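You operate a simulated robot arm through the tools that you are given. There is no shell and no other tool.

The job below is to be done with a simulated two-armed robot. You get a single attempt, and the scene is never put back.

## Task
Run the drum till ice reaches the chute's mark, switch off, then fill the bin to its line.
Fine: hatch and latches stay shut; chute lever shut at the end.

It is judged by the outcome, as a careful person would: the job done as asked, and still so three seconds after it is handed in. It fails if anything else is knocked over, pushed out of place, dropped, spilled or broken.

## Robot
Two 7-joint arms with two-finger parallel grippers on one trunk that stands fixed in place. Base frame: the origin is at the foot of the trunk, x ahead of it, y to its left, z up. Lengths are in m, angles in degrees, forces in N, time in s.
The left shoulder is at [0.05, 0.165, 1.005], the right one opposite. With the tool pointing down near the work surface each hand reaches from about 0.1 to 0.58 m from the base axis, measured 20 degrees to its own side. Payload 3.91 kg a hand.
The tool frame of a hand sits at the grasp point between the pads (the TCP): z along the fingers, y along the line on which they close. The tips reach 0.03 m beyond it. The gripper opens to 0.11 m. The fingers are 0.02 m wide and 0.01 m thick; the gripper's body (0.048 by 0.112 m) begins 0.055 m behind the TCP.
Orientation is that of the tool frame in the base frame, as a unit quaternion [w, x, y, z]. With the fingers straight down and closing along the base's y, the tool's x points along the base's -x, its y along +y and its z along -z.

## Interface
- The arms move only by the tool arm_command. It takes "left_rows", "right_rows" or both (then of equal length, played together; a hand with none holds still); each is a list of rows, each an object of numbers (a shift or turn left out is 0, a gripper value left out holds the last): "rx", "ry", "rz": the turn, a rotation vector about the tool's x, y, z in units of 8 degrees (1.0 is 8 degrees); "dx", "dy", "dz": the shift along the tool's x, y, z in units of 50 mm (1.0 is 50 mm); "grip": the closure in counts, from 0 (fully open) to 255 (shut). In form: [{"rx": .., "ry": .., "rz": .., "dx": .., "dy": .., "dz": .., "grip": ..}, ...]. A call has 1 to 20 rows; each row shifts and turns the commanded pose from where the row before left it, along the tool's axes as they then stand. A call with a number of a shift or a turn outside -1 to 1 is refused whole. Rows are played at 5 a second. More than 0.05 m and 8.6 degrees between two rows, or a gripper value outside its range, and nothing of the call is played. Where a pose cannot be reached the arm comes as near as it can. A force on the tool above 90 N (or 10 N above the force at the start of the call, whichever is more), or a blocked arm, ends the call early, and 0.2 s more pass. The fingers move at their own pace (about 0.045 m/s each) and stop on an object; they squeeze with about 45 N. The grip force told is the motor's: it shows also when the fingers shut on nothing. Time passes only in rows, and 0.2 s behind the last, so rows that do not move let the fingers close. The reply holds the time, the measured pose of the TCP, the force on the tool along the base axes, the opening and the grip force, in the units named above and with some noise, with the torque about the TCP (base axes, N m) and any sound that the robot's microphone picked up.
- Cameras (640 x 400 px; columns grow to the right, rows downward): "scene" is now at [0.1048, -0.0388, 1.1688]; the picture's right is [-0.47, -0.88, 0.00], its down [-0.56, 0.30, -0.77] and it looks along [0.68, -0.36, -0.64] (base axes); focal length 354 px, centre (320, 200). "left" rides on the left gripper at [0.072, -0.017, -0.103] in its tool frame; the picture's right is [0.23, 0.97, 0.00], its down [-0.76, 0.18, -0.62] and it looks along [-0.61, 0.14, 0.78] (tool axes); focal length 222 px, centre (320, 200). "right" rides on the right gripper at [0.072, 0.017, -0.103] in its tool frame; the picture's right is [-0.23, 0.97, 0.00], its down [-0.76, -0.18, -0.62] and it looks along [-0.61, -0.14, 0.78] (tool axes); focal length 222 px, centre (320, 200). There is no depth. A picture from a camera that has moved, and an enlarged one, comes with that camera's place and axes in the base frame and with its lens.
- snapshot(camera): a new picture of that camera. No time passes.
- move_column(by): slides the trunk up (or, below 0, down) by that many m; the arms and the scene camera ride with it, the base frame stays. It gives what a move gives, with no picture.
- turn_head(pan, tilt): turns the head with the scene camera to pan (to the left, within 80 degrees either way) and tilt (down, from -29 to 69), counted from straight ahead of the robot. It gives what a move gives.
- inspect(camera, box): a new picture of the part [left, top, right, bottom] of that camera's present view, enlarged. No time passes.
- hand_in(): hands the job in; it is judged then, once.

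Places have to be worked out from the pictures, the camera data and where the tool is seen. Open the grippers and draw the arms clear of the work before you hand the job in, unless the task says otherwise.

The tools are called after "Call:" as a command line: name --argument value ..., lists and objects as JSON in quotes. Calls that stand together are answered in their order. arm_command: Moves the arms, as the interface text tells. Its arguments: {"type":"object","properties":{"left_rows":{"type":"array","items":{"type":"object","properties":{"rx":{"type":"number"},"ry":{"type":"number"},"rz":{"type":"number"},"dx":{"type":"number"},"dy":{"type":"number"},"dz":{"type":"number"},"grip":{"type":"number"}}}},"right_rows":{"type":"array","items":{"type":"object","properties":{"rx":{"type":"number"},"ry":{"type":"number"},"rz":{"type":"number"},"dx":{"type":"number"},"dy":{"type":"number"},"dz":{"type":"number"},"grip":{"type":"number"}}}}},"required":[]} The other tools are called the same way: move_column (by) moves the trunk up or down; turn_head (pan, tilt) turns the head that bears the scene camera; snapshot (camera) takes a picture; inspect (camera, box) takes an enlarged picture of a part of a camera's view; hand_in () hands the job in.

At the start:

```text
clock: 0.0
left_tool_pos: [0.3447, -0.0679, 0.8732]
left_tool_rot: [0.0, 0.0, 1.0, 0.001]
left_contact_force: [-0.6, 0.1, -0.5]
left_ft_torque: [0.0, -0.01, 0.0]
left_grip_width: 0.1099
left_finger_force: 0.0
right_tool_pos: [0.2799, -0.3088, 0.9138]
right_tool_rot: [0.0, 0.0, 1.0, 0.0]
right_contact_force: [0.0, 0.1, 0.7]
right_ft_torque: [-0.01, 0.03, 0.03]
right_grip_width: 0.1102
right_finger_force: 0.0
trunk travel left (down, up): [-0.225, 0.278]
head pan, tilt (commanded): [-28.1, 39.6]
```

scene: 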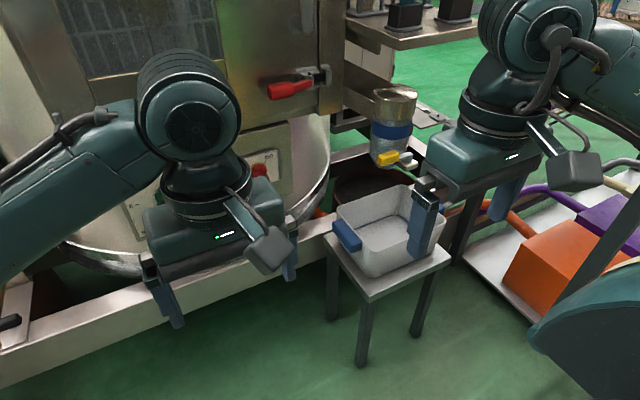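
right: 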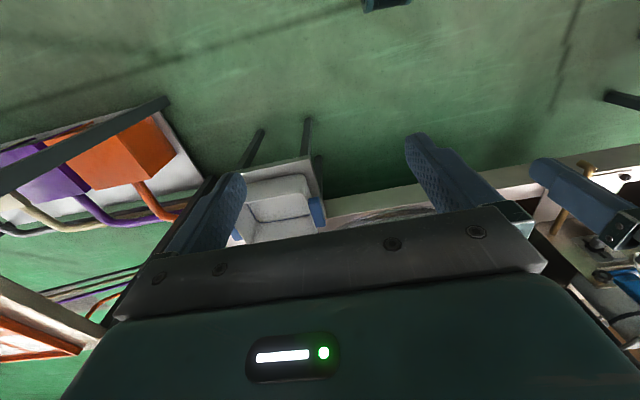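
left: 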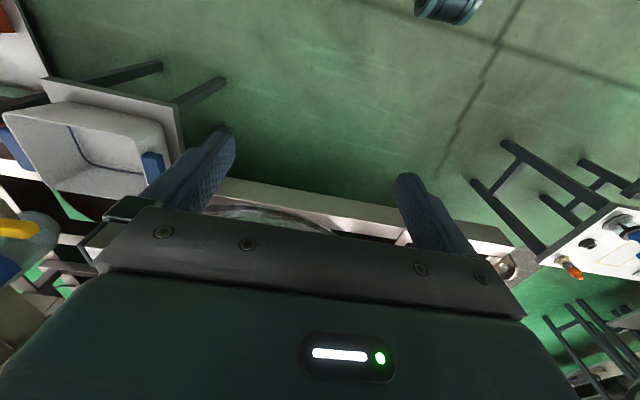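

The start pictures show an ice machine with a drum, a red latch handle, a small panel behind the left hand, a chute with a yellow lever, and a bin on a stand. I'll take closer looks before moving anything.

Call:
inspect --camera "scene" --box '[300, 60, 480, 300]'

Call:
inspect --camera "scene" --box '[80, 40, 340, 300]'

Call:
snapshot --camera "scene"

```text
1.67 times, centred on (390, 180) of scene
camera zoom: at [0.1048, -0.0388, 1.1688], right [-0.47, -0.88, 0.0], down [-0.56, 0.3, -0.77], along [0.68, -0.36, -0.64], focal length 589 px, centre (203, 233)
```

zoom: 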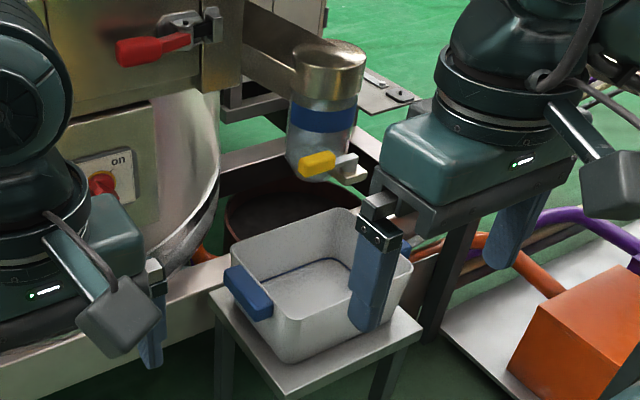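

```text
1.54 times, centred on (210, 170) of scene
camera zoom: at [0.1048, -0.0388, 1.1688], right [-0.47, -0.88, 0.0], down [-0.56, 0.3, -0.77], along [0.68, -0.36, -0.64], focal length 544 px, centre (489, 246)
```

zoom: 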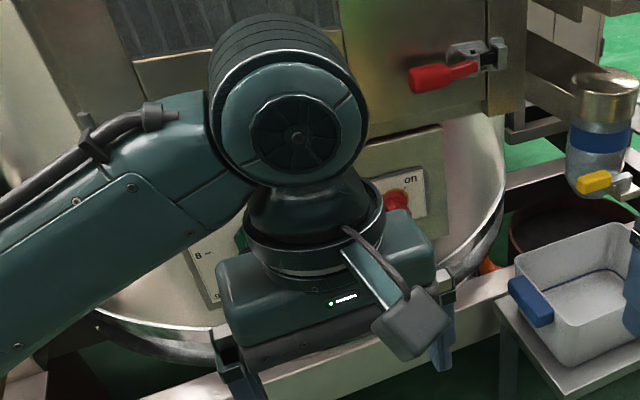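

```text
taken
camera scene: at [0.1048, -0.0388, 1.1688], right [-0.47, -0.88, 0.0], down [-0.56, 0.3, -0.77], along [0.68, -0.36, -0.64], focal length 354 px, centre (320, 200)
```

scene: 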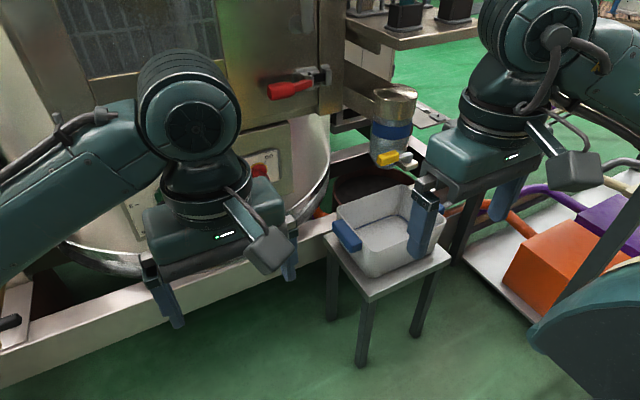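

The left arm hides the panel. I'll look left with the head first to see what lies around before moving the arm.

Call:
turn_head --pan 20 --tilt 40

Call:
snapshot --camera "scene"

```text
clock: 1.2
left_tool_pos: [0.3461, -0.0685, 0.8749]
left_tool_rot: [0.0, 0.0, 1.0, 0.0]
left_contact_force: [0.0, -0.3, 0.9]
left_ft_torque: [-0.02, -0.03, -0.02]
left_grip_width: 0.11
left_finger_force: 0.1
right_tool_pos: [0.2805, -0.3091, 0.9134]
right_tool_rot: [0.0, 0.001, 1.0, 0.0]
right_contact_force: [-0.4, -0.2, 0.0]
right_ft_torque: [-0.01, 0.0, 0.02]
right_grip_width: 0.1099
right_finger_force: 0.1
trunk travel left (down, up): [-0.225, 0.278]
head pan, tilt (commanded): [20.0, 40.0]
```

```text
taken
camera scene: at [0.1095, 0.0304, 1.1682], right [0.34, -0.94, 0.0], down [-0.6, -0.22, -0.77], along [0.72, 0.26, -0.64], focal length 354 px, centre (320, 200)
```

scene: 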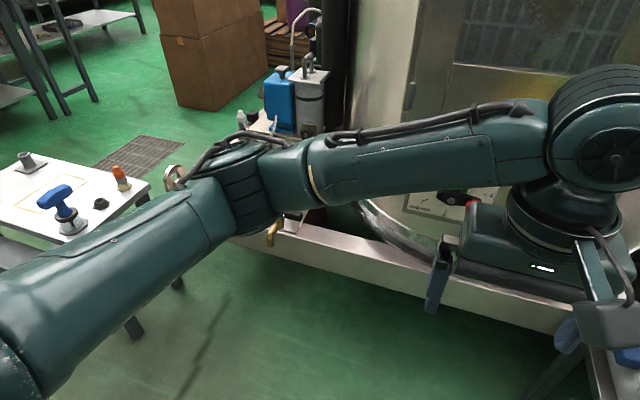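

To the left are a side table and a tap, well away from the hand. I'll draw the left hand back toward the trunk and a little left to uncover the panel.

Call:
arm_command --left_rows '[{"dx": 0.6}, {"dx": 0.6}, {"dx": 0.6, "dy": 0.5}, {"dx": 0.3, "dy": 0.7}, {"dy": 0.7}, {"dy": 0.7}]'

Call:
turn_head --pan -15 --tilt 40

Call:
snapshot --camera "scene"

```text
clock: 2.6
left_tool_pos: [0.242, 0.0624, 0.8733]
left_tool_rot: [-0.001, 0.0, 1.0, 0.0]
left_contact_force: [-0.3, 0.3, -0.5]
left_ft_torque: [-0.01, -0.05, 0.0]
left_grip_width: 0.1101
left_finger_force: 0.0
right_tool_pos: [0.2798, -0.3095, 0.9138]
right_tool_rot: [-0.001, 0.001, 1.0, -0.001]
right_contact_force: [1.3, -0.6, -1.0]
right_ft_torque: [0.0, 0.01, 0.02]
right_grip_width: 0.1101
right_finger_force: 0.1
trunk travel left (down, up): [-0.225, 0.278]
head pan, tilt (commanded): [20.0, 40.0]
```

```text
clock: 3.6
left_tool_pos: [0.243, 0.0629, 0.8724]
left_tool_rot: [0.0, 0.0, 1.0, 0.0]
left_contact_force: [-0.3, -0.2, 0.0]
left_ft_torque: [-0.01, 0.03, -0.01]
left_grip_width: 0.1101
left_finger_force: 0.0
right_tool_pos: [0.2806, -0.3089, 0.9139]
right_tool_rot: [0.001, 0.001, 1.0, 0.0]
right_contact_force: [-1.1, 0.2, -0.4]
right_ft_torque: [-0.03, 0.01, 0.0]
right_grip_width: 0.11
right_finger_force: 0.0
trunk travel left (down, up): [-0.225, 0.278]
head pan, tilt (commanded): [-15.0, 40.0]
```

```text
taken
camera scene: at [0.1117, -0.0206, 1.1682], right [-0.26, -0.97, 0.0], down [-0.62, 0.17, -0.77], along [0.74, -0.2, -0.64], focal length 354 px, centre (320, 200)
```

scene: 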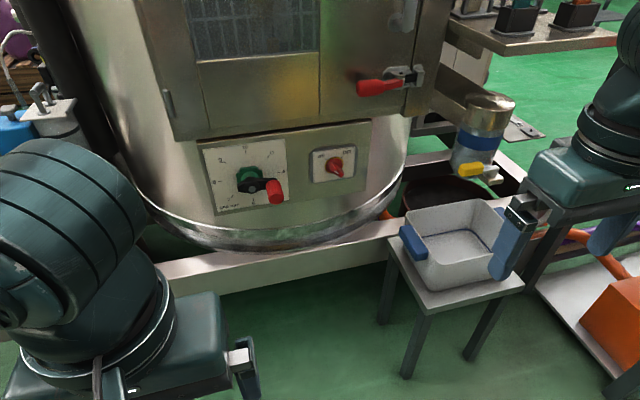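

Now the panels are visible: a dial with a red-tipped handle on the left and a small red rotary switch with on/off on the right. I'll zoom in on both, plus the chute.

Call:
inspect --camera "scene" --box '[190, 120, 380, 220]'

Call:
inspect --camera "scene" --box '[430, 80, 530, 200]'

Call:
inspect --camera "scene" --box '[300, 130, 370, 190]'

Call:
inspect --camera "scene" --box '[380, 170, 540, 300]'

Call:
inspect --camera "scene" --box '[340, 0, 540, 120]'

```text
3.37 times, centred on (285, 170) of scene
camera zoom: at [0.1117, -0.0206, 1.1682], right [-0.26, -0.97, 0.0], down [-0.62, 0.17, -0.77], along [0.74, -0.2, -0.64], focal length 1191 px, centre (438, 301)
```

zoom: 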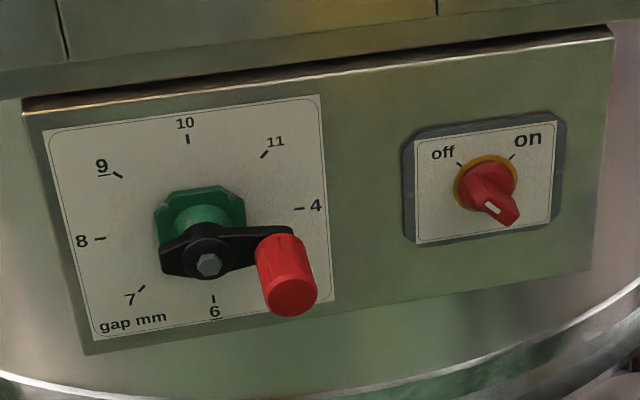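

```text
3.33 times, centred on (480, 140) of scene
camera zoom: at [0.1117, -0.0206, 1.1682], right [-0.26, -0.97, 0.0], down [-0.62, 0.17, -0.77], along [0.74, -0.2, -0.64], focal length 1178 px, centre (-213, 400)
```

zoom: 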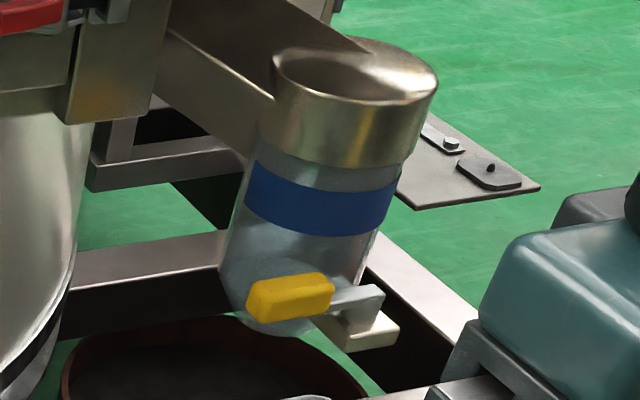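

```text
6.67 times, centred on (335, 160) of scene
camera zoom: at [0.1117, -0.0206, 1.1682], right [-0.26, -0.97, 0.0], down [-0.62, 0.17, -0.77], along [0.74, -0.2, -0.64], focal length 2356 px, centre (220, 467)
```

zoom: 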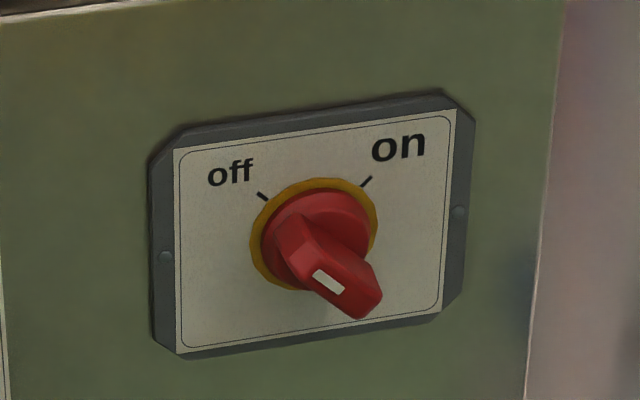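

```text
3.08 times, centred on (460, 235) of scene
camera zoom: at [0.1117, -0.0206, 1.1682], right [-0.26, -0.97, 0.0], down [-0.62, 0.17, -0.77], along [0.74, -0.2, -0.64], focal length 1088 px, centre (-111, 92)
```

zoom: 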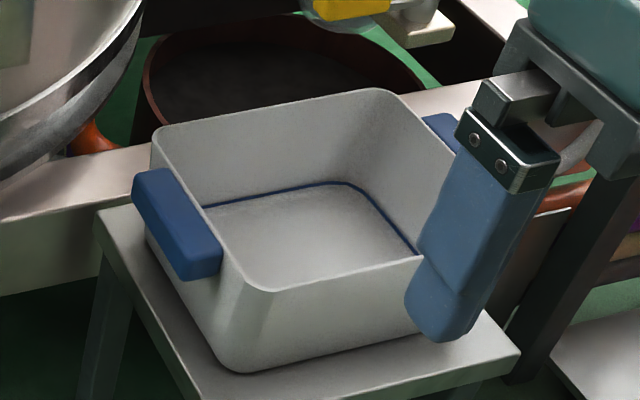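

```text
3.20 times, centred on (440, 60) of scene
camera zoom: at [0.1117, -0.0206, 1.1682], right [-0.26, -0.97, 0.0], down [-0.62, 0.17, -0.77], along [0.74, -0.2, -0.64], focal length 1131 px, centre (-64, 648)
```

zoom: 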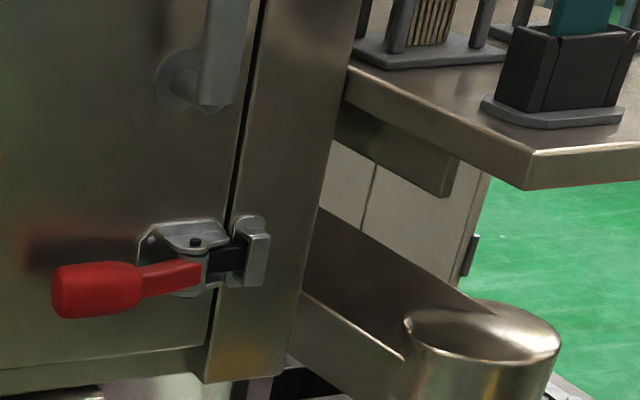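

The switch is the red off/on knob (the gap dial and door latch are to be left alone). I need distances, so I'll take current wrist pictures for triangulation.

Call:
snapshot --camera "right"

Call:
snapshot --camera "left"

```text
taken
camera right: at [0.2072, -0.2908, 1.017], right [0.23, 0.97, 0.0], down [0.76, -0.18, 0.62], along [0.61, -0.14, -0.78], focal length 222 px, centre (320, 200)
```

right: 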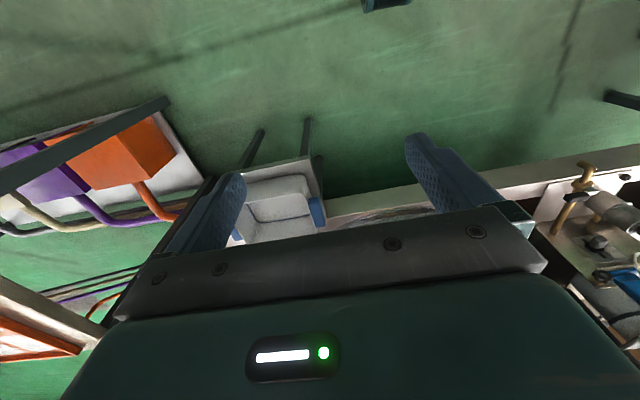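

```text
taken
camera left: at [0.1688, 0.0458, 0.9759], right [-0.23, 0.97, 0.0], down [0.76, 0.18, 0.62], along [0.61, 0.14, -0.78], focal length 222 px, centre (320, 200)
```

left: 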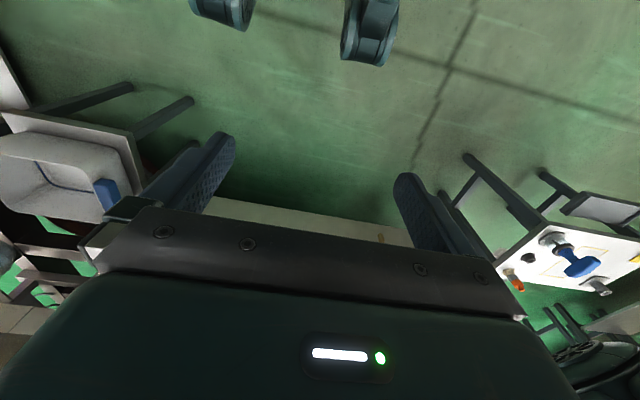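

Triangulation puts the near bin handle at about [0.60, -0.38, 0.555], the far one at [0.66, -0.66, 0.545], and the yellow lever at about [0.66, -0.52, 0.71]; so the bin is under the chute. I'll look closer at the knob and the chute for pointer direction and mark.

Call:
inspect --camera "scene" --box '[318, 148, 354, 184]'

Call:
inspect --camera "scene" --box '[445, 90, 520, 190]'

```text
11.11 times, centred on (336, 166) of scene
camera zoom: at [0.1117, -0.0206, 1.1682], right [-0.26, -0.97, 0.0], down [-0.62, 0.17, -0.77], along [0.74, -0.2, -0.64], focal length 3927 px, centre (142, 578)
```

zoom: 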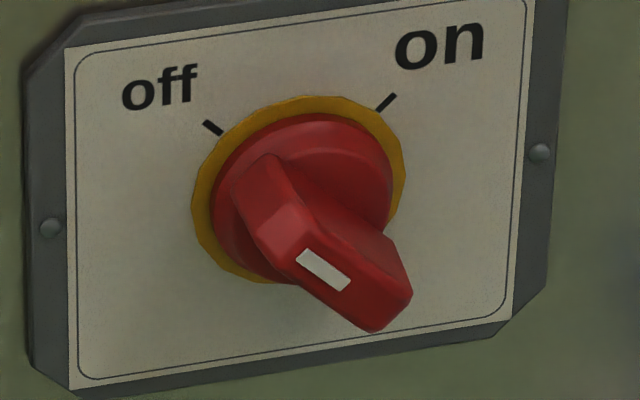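

```text
4.00 times, centred on (482, 140) of scene
camera zoom: at [0.1117, -0.0206, 1.1682], right [-0.26, -0.97, 0.0], down [-0.62, 0.17, -0.77], along [0.74, -0.2, -0.64], focal length 1414 px, centre (-330, 440)
```

zoom: 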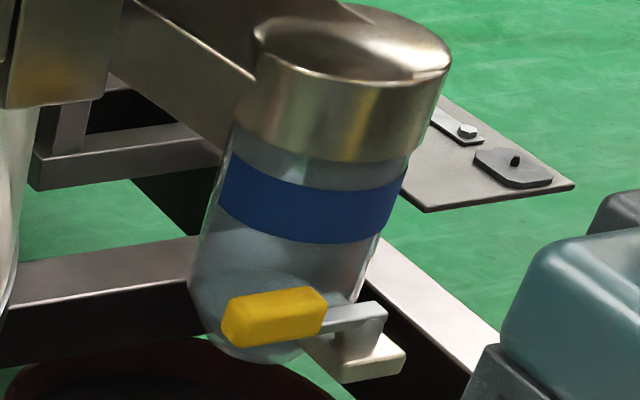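

The knob's bar points at "off" (upper-left), and "on" is upper-right, so a clockwise quarter turn switches on. The chute is clear with a blue band as mark; I'll move the right hand closer with a forward pitch to see the lever mechanism from its wrist camera.

Call:
arm_command --right_rows '[{"dx": -0.6, "dy": -0.2, "dz": 0.2}, {"dx": -0.6, "dy": -0.2, "dz": 0.2}, {"dx": -0.6, "dy": -0.2, "dz": 0.2}, {"dx": -0.6, "dy": -0.2, "dz": 0.2}, {"ry": -0.95}, {"ry": -0.95}, {"ry": -0.95}, {"ry": -0.95}, {"ry": -0.95}, {"ry": -0.95}]'

Call:
snapshot --camera "right"

Call:
snapshot --camera "scene"

```text
clock: 5.8
left_tool_pos: [0.2419, 0.0623, 0.8721]
left_tool_rot: [0.0, 0.001, 1.0, -0.001]
left_contact_force: [0.7, 0.2, 0.7]
left_ft_torque: [-0.03, -0.01, -0.02]
left_grip_width: 0.1099
left_finger_force: 0.0
right_tool_pos: [0.4007, -0.3487, 0.873]
right_tool_rot: [0.388, 0.0, 0.922, 0.001]
right_contact_force: [0.1, -1.3, -0.2]
right_ft_torque: [-0.06, 0.0, 0.0]
right_grip_width: 0.1102
right_finger_force: 0.0
trunk travel left (down, up): [-0.225, 0.278]
head pan, tilt (commanded): [-15.0, 40.0]
```

```text
taken
camera right: at [0.2752, -0.3311, 0.8941], right [0.16, 0.97, 0.16], down [0.09, -0.18, 0.98], along [0.98, -0.14, -0.11], focal length 222 px, centre (320, 200)
```

right: 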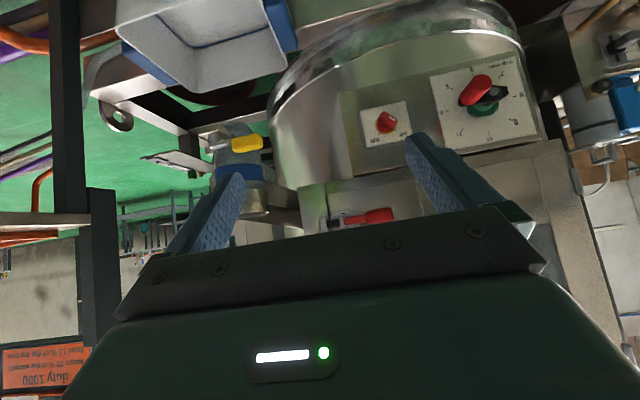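

```text
taken
camera scene: at [0.1117, -0.0206, 1.1682], right [-0.26, -0.97, 0.0], down [-0.62, 0.17, -0.77], along [0.74, -0.2, -0.64], focal length 354 px, centre (320, 200)
```

scene: 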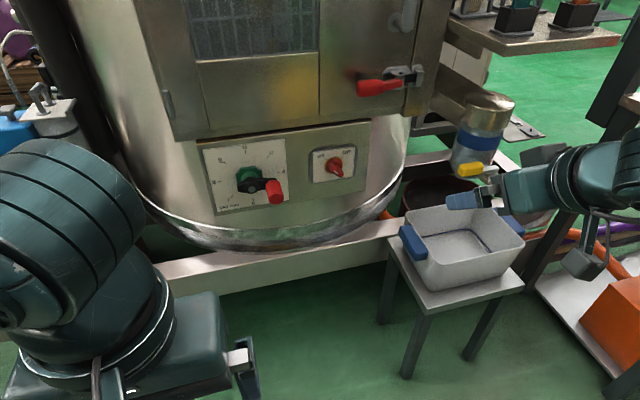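

The right wrist camera gives a good (upside-down) view. Triangulating, the switch is at about [0.74, -0.23, 0.71]. I'll zoom on the chute and bin from here.

Call:
inspect --camera "right" --box '[180, 100, 320, 230]'

Call:
inspect --camera "right" --box '[80, 0, 320, 200]'

Call:
inspect --camera "right" --box '[350, 90, 430, 150]'

Call:
inspect --camera "scene" --box '[390, 190, 530, 300]'

```text
3.08 times, centred on (250, 165) of right
camera zoom: at [0.2752, -0.3311, 0.8941], right [0.16, 0.97, 0.16], down [0.09, -0.18, 0.98], along [0.98, -0.14, -0.11], focal length 684 px, centre (535, 308)
```

zoom: 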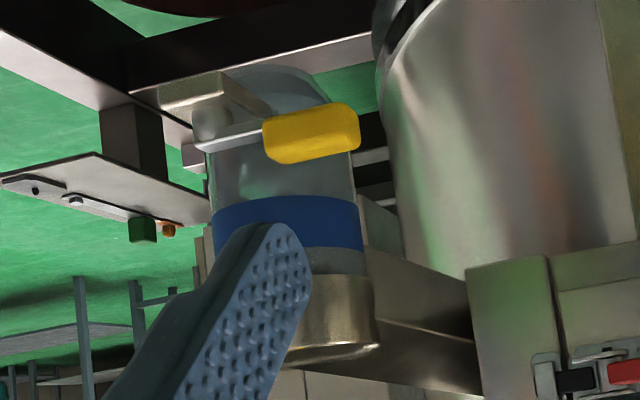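

```text
2.00 times, centred on (200, 100) of right
camera zoom: at [0.2752, -0.3311, 0.8941], right [0.16, 0.97, 0.16], down [0.09, -0.18, 0.98], along [0.98, -0.14, -0.11], focal length 444 px, centre (560, 400)
```

zoom: 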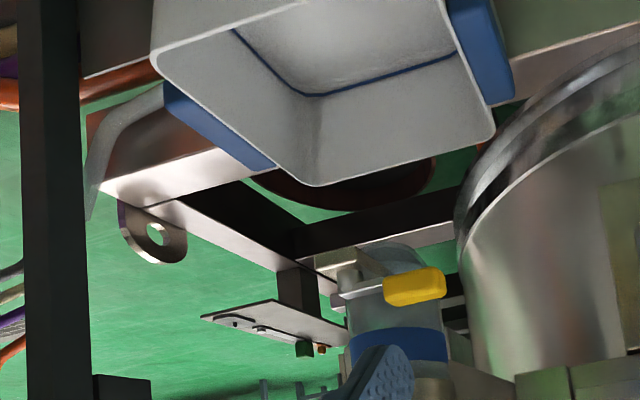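

```text
6.67 times, centred on (390, 120) of right
camera zoom: at [0.2752, -0.3311, 0.8941], right [0.16, 0.97, 0.16], down [0.09, -0.18, 0.98], along [0.98, -0.14, -0.11], focal length 1481 px, centre (-147, 733)
```

zoom: 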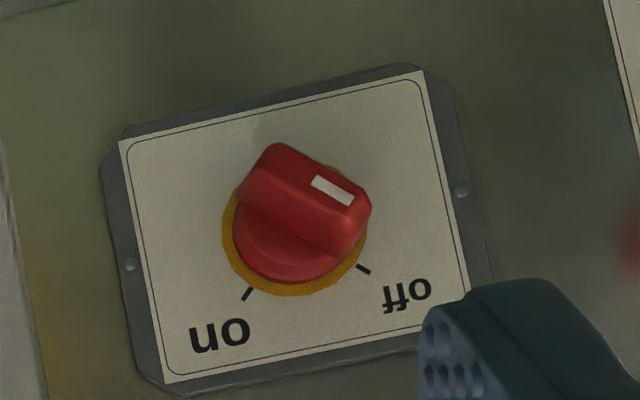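

```text
3.64 times, centred on (460, 245) of scene
camera zoom: at [0.1117, -0.0206, 1.1682], right [-0.26, -0.97, 0.0], down [-0.62, 0.17, -0.77], along [0.74, -0.2, -0.64], focal length 1285 px, centre (-189, 36)
```

zoom: 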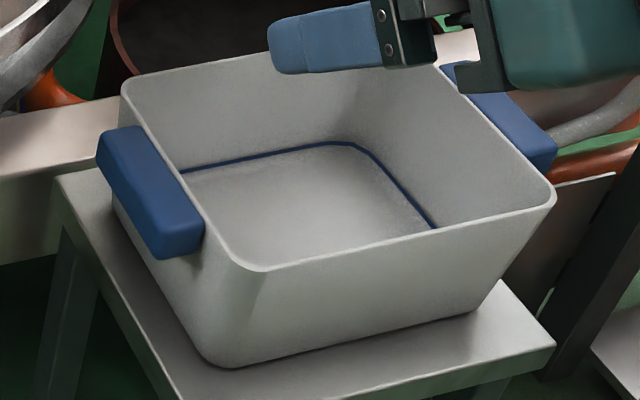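

Refined triangulation: lever grip about [0.625, -0.490, 0.735], bottle axis about [0.68, -0.54], bin rim x 0.55–0.725, y −0.42…−0.65 at z≈0.535, so the outlet is over the bin. I'll zoom more on the lever linkage from both cameras.

Call:
inspect --camera "right" --box '[205, 105, 265, 145]'

Call:
inspect --camera "scene" --box '[450, 145, 510, 195]'

Call:
inspect --camera "scene" --box '[445, 85, 525, 155]'

```text
10.00 times, centred on (235, 125) of right
camera zoom: at [0.2752, -0.3311, 0.8941], right [0.16, 0.97, 0.16], down [0.09, -0.18, 0.98], along [0.98, -0.14, -0.11], focal length 2221 px, centre (1170, 950)
```

zoom: 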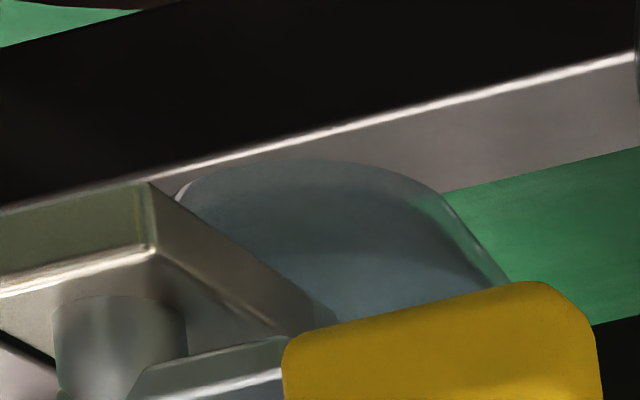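

```text
8.00 times, centred on (480, 170) of scene
camera zoom: at [0.1117, -0.0206, 1.1682], right [-0.26, -0.97, 0.0], down [-0.62, 0.17, -0.77], along [0.74, -0.2, -0.64], focal length 2828 px, centre (-960, 440)
```

zoom: 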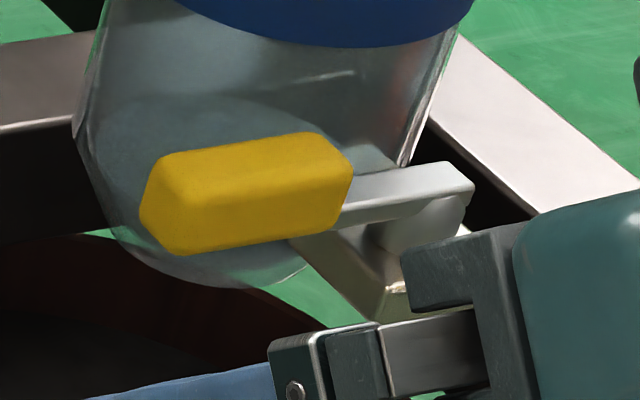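

```text
5.71 times, centred on (485, 120) of scene
camera zoom: at [0.1117, -0.0206, 1.1682], right [-0.26, -0.97, 0.0], down [-0.62, 0.17, -0.77], along [0.74, -0.2, -0.64], focal length 2020 px, centre (-623, 657)
```

zoom: 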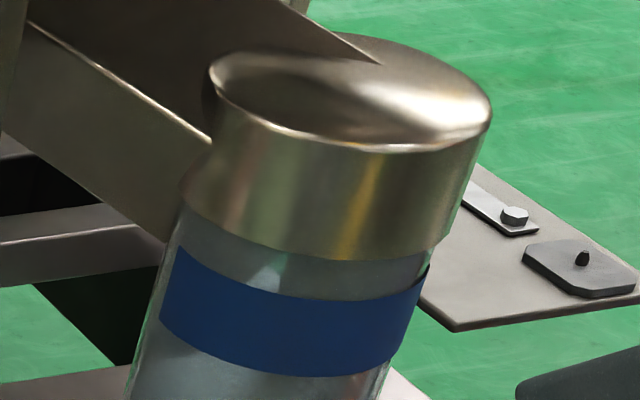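

The lever bar pivots on a vertical post at about [0.621, -0.548], with the yellow grip reaching along +y; the bottle behind it means it can only swing toward the robot. The switch axis is y≈-0.23, z≈0.70, panel face x≈0.766, knob front x≈0.73. Shoulder height should come down for reach, so I'll lower the trunk (nothing lies below the hands).

Call:
move_column --by -0.1

Call:
snapshot --camera "scene"

Call:
snapshot --camera "right"

Call:
snapshot --camera "left"

```text
clock: 7.1
left_tool_pos: [0.2417, 0.0633, 0.7718]
left_tool_rot: [0.0, 0.0, 1.0, 0.0]
left_contact_force: [0.8, -0.6, 0.1]
left_ft_torque: [0.0, 0.01, -0.01]
left_grip_width: 0.1099
left_finger_force: 0.0
right_tool_pos: [0.4, -0.3482, 0.7756]
right_tool_rot: [0.387, 0.0, 0.922, 0.0]
right_contact_force: [-0.2, -0.6, 0.3]
right_ft_torque: [0.0, 0.02, -0.01]
right_grip_width: 0.11
right_finger_force: 0.0
trunk travel left (down, up): [-0.125, 0.378]
head pan, tilt (commanded): [-15.0, 40.0]
```

```text
taken
camera scene: at [0.1117, -0.0206, 1.0682], right [-0.26, -0.97, 0.0], down [-0.62, 0.17, -0.77], along [0.74, -0.2, -0.64], focal length 354 px, centre (320, 200)
```

scene: 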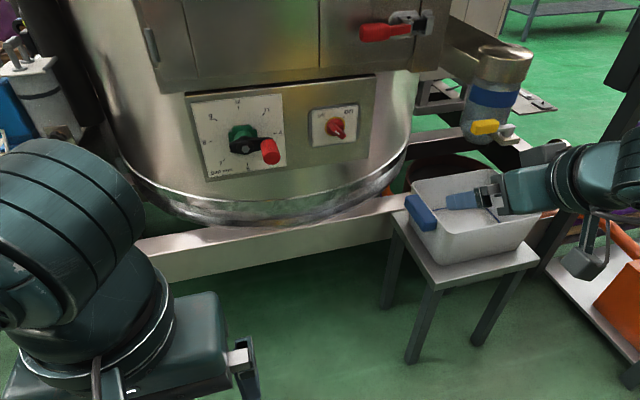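

```text
taken
camera right: at [0.2753, -0.3311, 0.7943], right [0.16, 0.97, 0.16], down [0.09, -0.18, 0.98], along [0.98, -0.14, -0.11], focal length 222 px, centre (320, 200)
```

right: 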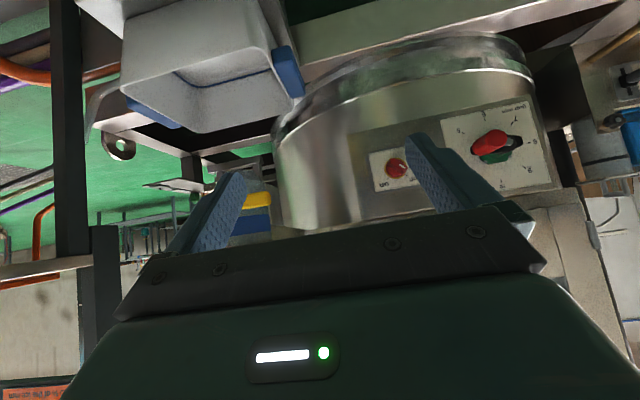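

```text
taken
camera left: at [0.1687, 0.046, 0.876], right [-0.23, 0.97, 0.0], down [0.76, 0.18, 0.62], along [0.61, 0.14, -0.78], focal length 222 px, centre (320, 200)
```

left: 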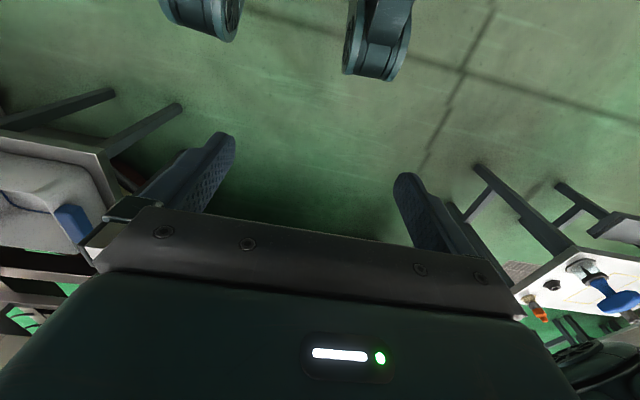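

Vertical-baseline check agrees with the positions. Now I'll bring the left hand forward toward the panel and pitch it 45°, while the right hand moves aside to the right to clear the space and the view of the chute.

Call:
arm_command --left_rows '[{"dx": -0.75, "dy": -0.6, "dz": -0.15}, {"dx": -0.75, "dy": -0.6, "dz": -0.15}, {"dx": -0.75, "dy": -0.6, "dz": -0.15}, {"dx": -0.75, "dy": -0.6, "dz": -0.15}, {"ry": -0.94}, {"ry": -0.94}, {"ry": -0.94}, {"ry": -0.94}, {"ry": -0.94}, {"ry": -0.94}]' --right_rows '[{"dx": 0.155, "dy": -0.51, "dz": -0.34}, {"dx": 0.155, "dy": -0.51, "dz": -0.34}, {"dx": 0.155, "dy": -0.51, "dz": -0.34}, {"dx": 0.155, "dy": -0.51, "dz": -0.34}, {}, {}, {}, {}, {}, {}]'

Call:
snapshot --camera "scene"

Call:
snapshot --camera "left"

Call:
snapshot --camera "right"

```text
clock: 9.3
left_tool_pos: [0.3914, -0.0564, 0.8027]
left_tool_rot: [0.385, 0.0, 0.923, 0.0]
left_contact_force: [-0.4, 0.1, -0.1]
left_ft_torque: [-0.02, 0.0, 0.03]
left_grip_width: 0.1099
left_finger_force: 0.1
right_tool_pos: [0.3279, -0.4528, 0.8011]
right_tool_rot: [0.387, 0.001, 0.922, -0.002]
right_contact_force: [-0.3, 0.3, 1.2]
right_ft_torque: [0.02, 0.04, 0.03]
right_grip_width: 0.11
right_finger_force: 0.0
trunk travel left (down, up): [-0.125, 0.378]
head pan, tilt (commanded): [-15.0, 40.0]
```

```text
taken
camera scene: at [0.1117, -0.0206, 1.0682], right [-0.26, -0.97, 0.0], down [-0.62, 0.17, -0.77], along [0.74, -0.2, -0.64], focal length 354 px, centre (320, 200)
```

scene: 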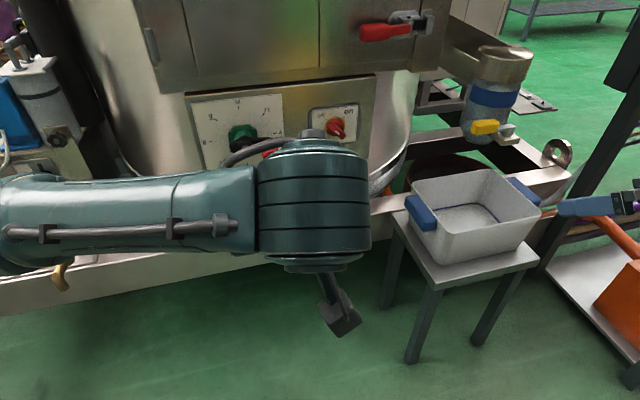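

```text
taken
camera left: at [0.2669, -0.0742, 0.824], right [-0.16, 0.97, -0.16], down [0.09, 0.18, 0.98], along [0.98, 0.14, -0.12], focal length 222 px, centre (320, 200)
```

left: 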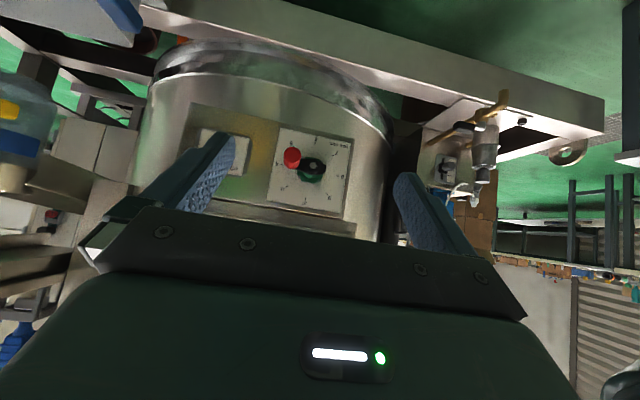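

```text
taken
camera right: at [0.2041, -0.4345, 0.8213], right [0.16, 0.97, 0.16], down [0.09, -0.18, 0.98], along [0.98, -0.14, -0.11], focal length 222 px, centre (320, 200)
```

right: 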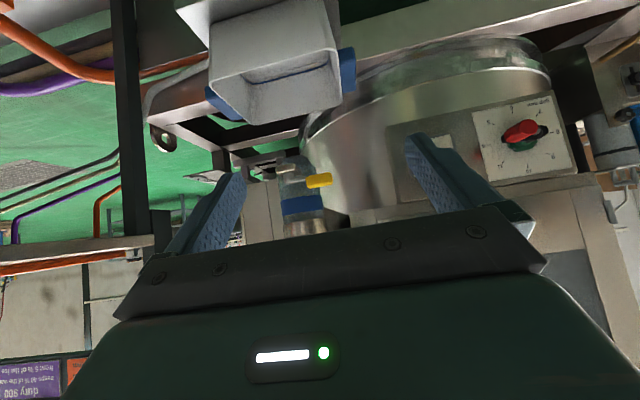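

Scene view shows the chute and bin clear of both arms. Next the left hand goes further forward, pitches to horizontal and rolls −45° to match the knob's bar.

Call:
arm_command --left_rows '[{"dx": -0.17, "dy": -0.5, "dz": 0.53}, {"dx": -0.17, "dy": -0.5, "dz": 0.53}, {"dx": -0.17, "dy": -0.5, "dz": 0.53}, {"dx": -0.17, "dy": -0.5, "dz": 0.53}, {"ry": -0.94}, {"ry": -0.94}, {"ry": -0.94}, {"ry": -0.94}, {"ry": -0.94}, {"ry": -0.94}]'

Call:
snapshot --camera "scene"

Call:
snapshot --camera "left"

```text
clock: 11.5
left_tool_pos: [0.4901, -0.1573, 0.7521]
left_tool_rot: [0.709, 0.0, 0.705, 0.001]
left_contact_force: [-0.4, 0.4, -0.2]
left_ft_torque: [-0.02, 0.0, 0.01]
left_grip_width: 0.1102
left_finger_force: 0.1
right_tool_pos: [0.328, -0.452, 0.8001]
right_tool_rot: [0.387, 0.001, 0.922, -0.001]
right_contact_force: [0.3, -0.6, 0.4]
right_ft_torque: [-0.01, 0.01, -0.02]
right_grip_width: 0.1099
right_finger_force: 0.0
trunk travel left (down, up): [-0.125, 0.378]
head pan, tilt (commanded): [-15.0, 40.0]
```

```text
taken
camera scene: at [0.1117, -0.0207, 1.0682], right [-0.26, -0.97, 0.0], down [-0.62, 0.17, -0.77], along [0.74, -0.2, -0.64], focal length 354 px, centre (320, 200)
```

scene: 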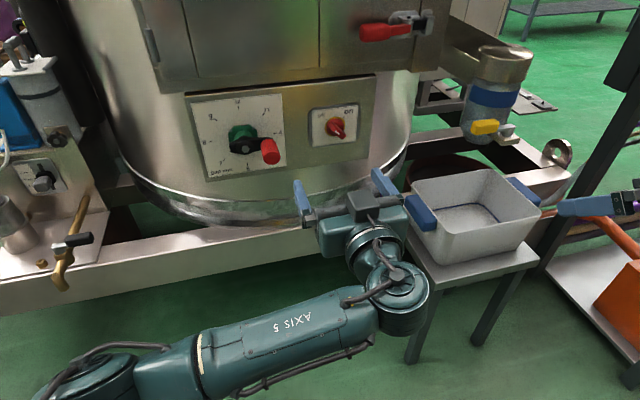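

```text
taken
camera left: at [0.3868, -0.1732, 0.6785], right [0.0, 0.97, -0.23], down [-0.63, 0.18, 0.76], along [0.78, 0.14, 0.61], focal length 222 px, centre (320, 200)
```

left: 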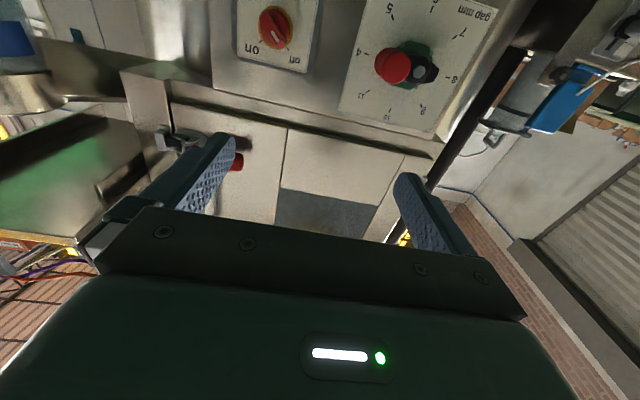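

The left arm reaches comfortably with the tool horizontal. Now I'll line it up with the knob axis (y −0.23, z 0.698), standing off at x≈0.61, and roll −45°.

Call:
arm_command --left_rows '[{"dx": 0.36, "dy": -0.487, "dz": 0.8}, {"dx": 0.36, "dy": -0.487, "dz": 0.8}, {"dx": 0.36, "dy": -0.487, "dz": 0.8}, {"rz": -0.94}, {"rz": -0.94}, {"rz": -0.94}, {"rz": -0.94}, {"rz": -0.94}, {"rz": -0.94}]'

Call:
snapshot --camera "scene"

Call:
snapshot --camera "left"

Call:
snapshot --camera "right"

```text
refused: row 1 steps farther than a row can; nothing moved
```

```text
taken
camera scene: at [0.1117, -0.0207, 1.0682], right [-0.26, -0.97, 0.0], down [-0.62, 0.17, -0.77], along [0.74, -0.2, -0.64], focal length 354 px, centre (320, 200)
```

scene: 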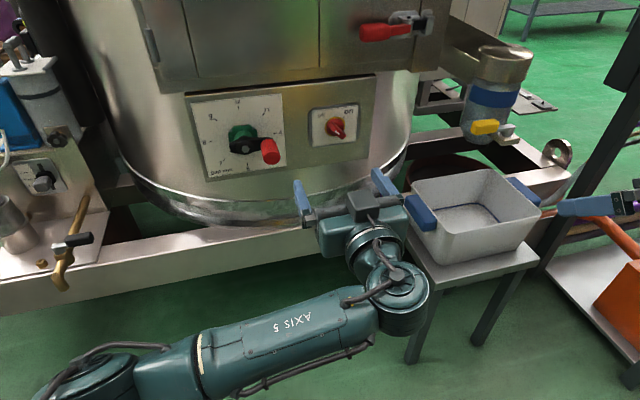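

```text
taken
camera left: at [0.3868, -0.1732, 0.6785], right [0.0, 0.97, -0.23], down [-0.63, 0.18, 0.76], along [0.78, 0.14, 0.61], focal length 222 px, centre (320, 200)
```

left: 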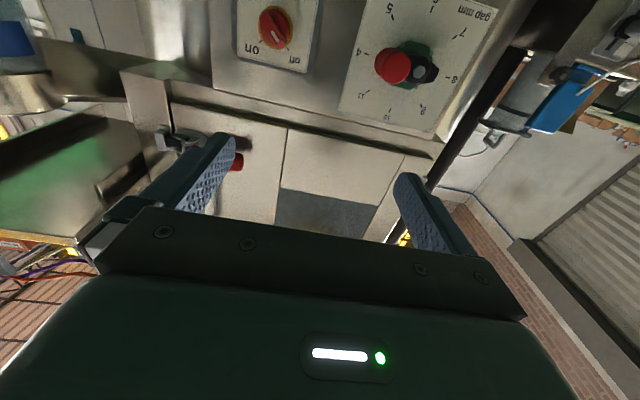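

```text
taken
camera right: at [0.2041, -0.4346, 0.8213], right [0.16, 0.97, 0.16], down [0.09, -0.18, 0.98], along [0.98, -0.14, -0.11], focal length 222 px, centre (320, 200)
```

right: 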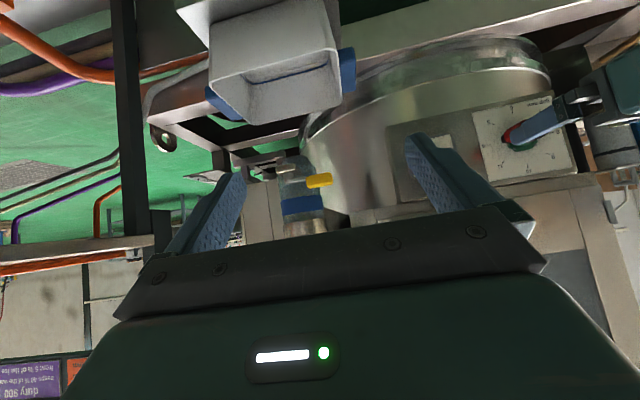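

The row norm exceeded the 0.05 m limit; nothing moved. I'll send the same motion in smaller steps.

Call:
arm_command --left_rows '[{"dx": 0.27, "dy": -0.365, "dz": 0.6}, {"dx": 0.27, "dy": -0.365, "dz": 0.6}, {"dx": 0.27, "dy": -0.365, "dz": 0.6}, {"dx": 0.27, "dy": -0.365, "dz": 0.6}, {"rz": -0.94}, {"rz": -0.94}, {"rz": -0.94}, {"rz": -0.94}, {"rz": -0.94}, {"rz": -0.94}]'

Call:
snapshot --camera "scene"

Call:
snapshot --camera "left"

Call:
snapshot --camera "right"

```text
clock: 13.7
left_tool_pos: [0.5589, -0.1977, 0.7222]
left_tool_rot: [0.654, -0.271, 0.652, -0.273]
left_contact_force: [-0.1, -0.8, -0.3]
left_ft_torque: [0.0, -0.01, 0.01]
left_grip_width: 0.1098
left_finger_force: 0.1
left hand out of reach, approached as far as the arm can: row 3, 4
right_tool_pos: [0.329, -0.4515, 0.8003]
right_tool_rot: [0.388, 0.001, 0.922, -0.001]
right_contact_force: [0.4, -0.2, 0.7]
right_ft_torque: [0.02, -0.01, 0.0]
right_grip_width: 0.1098
right_finger_force: 0.0
trunk travel left (down, up): [-0.125, 0.378]
head pan, tilt (commanded): [-15.0, 40.0]
```

```text
taken
camera scene: at [0.1117, -0.0206, 1.0682], right [-0.26, -0.97, 0.0], down [-0.62, 0.17, -0.77], along [0.74, -0.2, -0.64], focal length 354 px, centre (320, 200)
```

scene: 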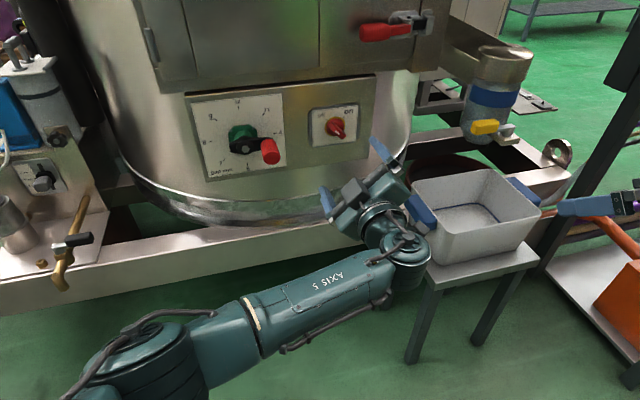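

```text
taken
camera left: at [0.4549, -0.2612, 0.6833], right [0.0, 0.52, -0.85], down [-0.62, 0.67, 0.41], along [0.78, 0.53, 0.33], focal length 222 px, centre (320, 200)
```

left: 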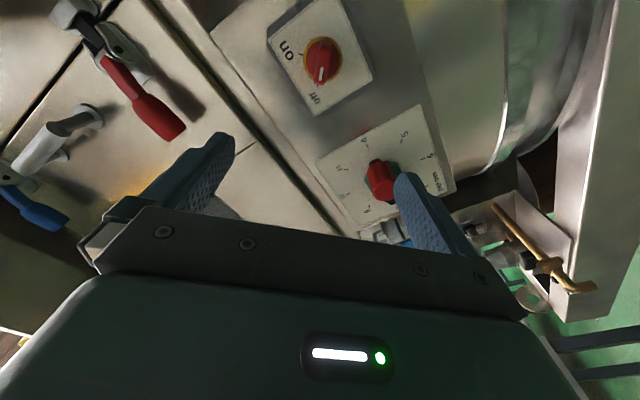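

```text
taken
camera right: at [0.2041, -0.4346, 0.8212], right [0.16, 0.97, 0.16], down [0.09, -0.18, 0.98], along [0.98, -0.14, -0.11], focal length 222 px, centre (320, 200)
```

right: 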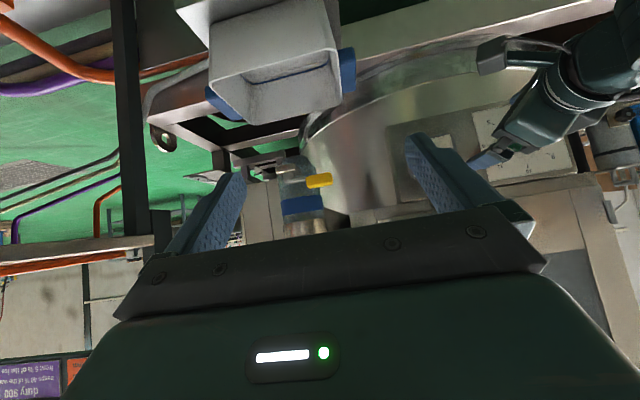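

The left arm stops short (about [0.56, -0.20, 0.72]), so it cannot reach the switch; from the right shoulder the switch is well within reach. I'll withdraw the left hand along the path it came by.

Call:
arm_command --left_rows '[{"rz": 0.94}, {"rz": 0.94}, {"rz": 0.94}, {"rz": 0.94}, {"rz": 0.94}, {"rz": 0.94}, {"dz": -0.7, "dy": 0.6}, {"dz": -0.7, "dy": 0.6}, {"dz": -0.7, "dy": 0.6}, {"dz": -0.7, "dy": 0.6}, {"dz": -0.7, "dy": 0.6}, {"dz": -0.7, "dy": 0.6}]'

```text
clock: 16.0
left_tool_pos: [0.4373, -0.0646, 0.8057]
left_tool_rot: [0.784, -0.002, 0.62, 0.0]
left_contact_force: [-0.4, 0.7, -0.6]
left_ft_torque: [-0.03, 0.0, 0.01]
left_grip_width: 0.1099
left_finger_force: 0.0
right_tool_pos: [0.3294, -0.4527, 0.7984]
right_tool_rot: [0.387, 0.001, 0.922, 0.0]
right_contact_force: [0.3, -0.5, 0.4]
right_ft_torque: [0.0, 0.0, 0.03]
right_grip_width: 0.11
right_finger_force: 0.0
trunk travel left (down, up): [-0.125, 0.378]
head pan, tilt (commanded): [-15.0, 40.0]
stopped in row 11 (left hand): the arm was blocked; the commanded pose is now the measured one
```

The left arm reported being blocked with the hand at [0.437, -0.065, 0.806], tilted up a bit. I'll look at what is going on before moving further.

Call:
snapshot --camera "scene"

Call:
snapshot --camera "left"

Call:
snapshot --camera "right"

```text
taken
camera scene: at [0.112, -0.0209, 1.0671], right [-0.26, -0.97, 0.0], down [-0.62, 0.17, -0.77], along [0.74, -0.2, -0.64], focal length 354 px, centre (320, 200)
```

scene: 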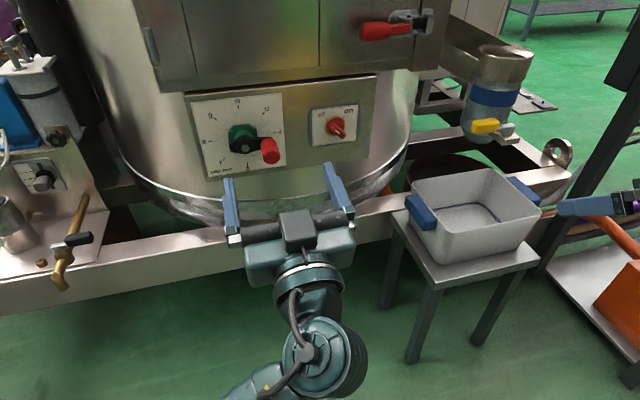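

```text
taken
camera left: at [0.3533, -0.0821, 0.7116], right [0.05, 0.97, -0.22], down [-0.78, 0.18, 0.6], along [0.62, 0.15, 0.77], focal length 222 px, centre (320, 200)
```

left: 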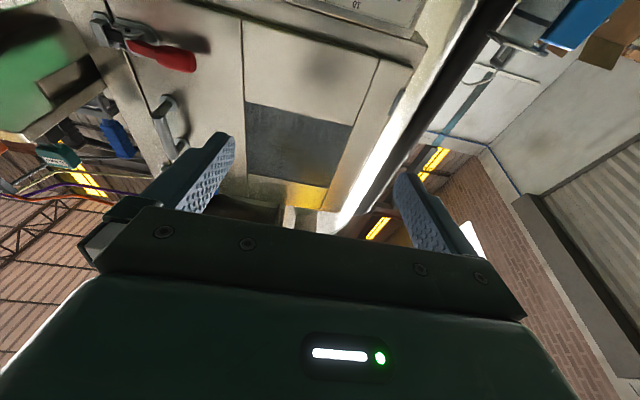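

```text
taken
camera right: at [0.2042, -0.4347, 0.8199], right [0.16, 0.97, 0.16], down [0.09, -0.18, 0.98], along [0.98, -0.14, -0.11], focal length 222 px, centre (320, 200)
```

right: 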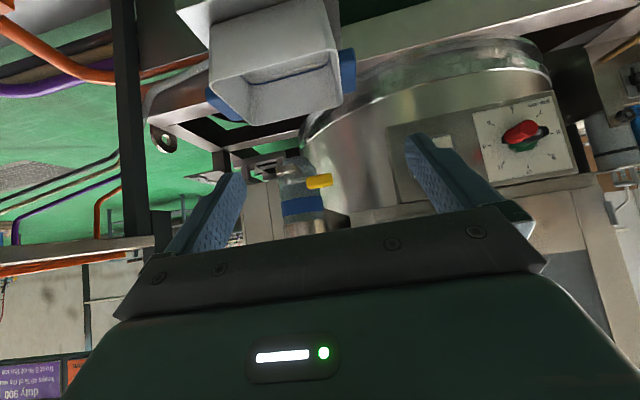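

The scene camera shifted a millimetre, so the left forearm likely pressed on the robot's own trunk; nothing in the workspace was touched. I'll pitch the left hand back down (which lifts the wrist and frees the elbow).

Call:
arm_command --left_rows '[{"ry": 0.9, "dz": 0.2}, {"ry": 0.9, "dz": 0.2}, {"ry": 0.9}, {"ry": 0.9}, {"ry": 0.9}, {"ry": 0.9}]'

Call:
snapshot --camera "scene"

```text
clock: 16.7
left_tool_pos: [0.4863, -0.014, 0.7944]
left_tool_rot: [0.715, 0.03, 0.692, 0.091]
left_contact_force: [0.1, -0.7, 0.3]
left_ft_torque: [0.0, -0.02, -0.01]
left_grip_width: 0.11
left_finger_force: 0.0
right_tool_pos: [0.3279, -0.4525, 0.7995]
right_tool_rot: [0.388, -0.001, 0.922, 0.0]
right_contact_force: [0.1, 0.1, 0.0]
right_ft_torque: [-0.02, 0.0, 0.01]
right_grip_width: 0.1104
right_finger_force: 0.1
trunk travel left (down, up): [-0.125, 0.378]
head pan, tilt (commanded): [-15.0, 40.0]
stopped in row 3 (left hand): the arm was blocked; the commanded pose is now the measured one
```

```text
taken
camera scene: at [0.1117, -0.0207, 1.0679], right [-0.26, -0.97, 0.0], down [-0.62, 0.17, -0.77], along [0.74, -0.2, -0.64], focal length 354 px, centre (320, 200)
```

scene: 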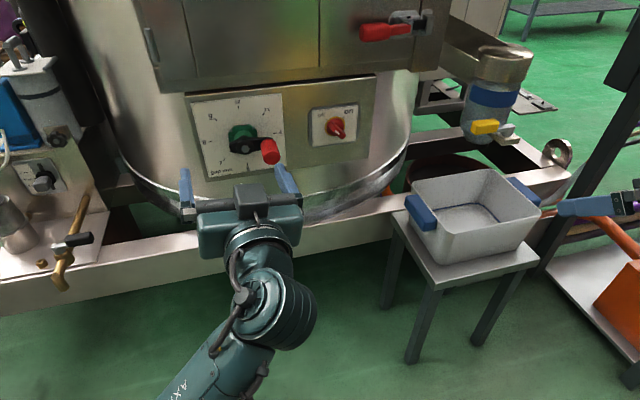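

The hand shifted to [0.486, -0.014, 0.794] as it freed itself. I'll let it settle with empty rows and re-read before moving again.

Call:
arm_command --left_rows '[{}, {}, {}]'

Call:
turn_head --pan 25 --tilt 60

Call:
snapshot --camera "scene"

```text
clock: 17.5
left_tool_pos: [0.4862, -0.0139, 0.7933]
left_tool_rot: [0.715, 0.03, 0.693, 0.091]
left_contact_force: [-0.1, -0.5, 0.0]
left_ft_torque: [-0.02, -0.01, -0.01]
left_grip_width: 0.1099
left_finger_force: 0.1
right_tool_pos: [0.3289, -0.4518, 0.8018]
right_tool_rot: [0.388, 0.0, 0.922, 0.0]
right_contact_force: [-0.1, -0.7, 0.4]
right_ft_torque: [-0.02, 0.0, 0.03]
right_grip_width: 0.1102
right_finger_force: 0.0
trunk travel left (down, up): [-0.125, 0.378]
head pan, tilt (commanded): [-15.0, 40.0]
```

```text
clock: 18.6
left_tool_pos: [0.4872, -0.0138, 0.7942]
left_tool_rot: [0.715, 0.03, 0.693, 0.09]
left_contact_force: [0.1, 0.2, 0.2]
left_ft_torque: [0.0, 0.02, 0.01]
left_grip_width: 0.1101
left_finger_force: 0.2
right_tool_pos: [0.329, -0.4526, 0.8011]
right_tool_rot: [0.387, 0.001, 0.922, -0.001]
right_contact_force: [0.8, -0.1, -0.1]
right_ft_torque: [-0.01, 0.0, 0.01]
right_grip_width: 0.1102
right_finger_force: 0.1
trunk travel left (down, up): [-0.125, 0.378]
head pan, tilt (commanded): [25.0, 60.0]
```

```text
taken
camera scene: at [0.0901, 0.0295, 1.0415], right [0.42, -0.91, 0.0], down [-0.79, -0.36, -0.5], along [0.45, 0.21, -0.87], focal length 354 px, centre (320, 200)
```

scene: 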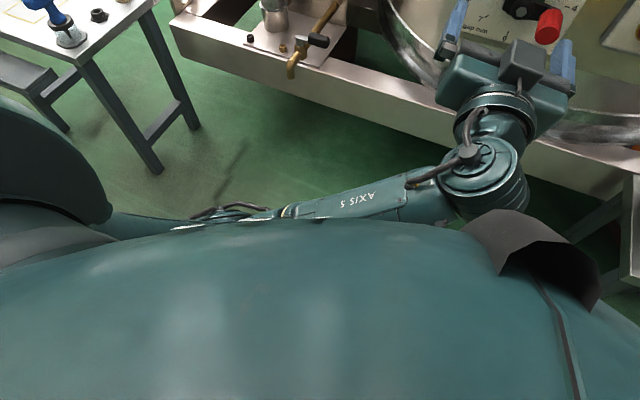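

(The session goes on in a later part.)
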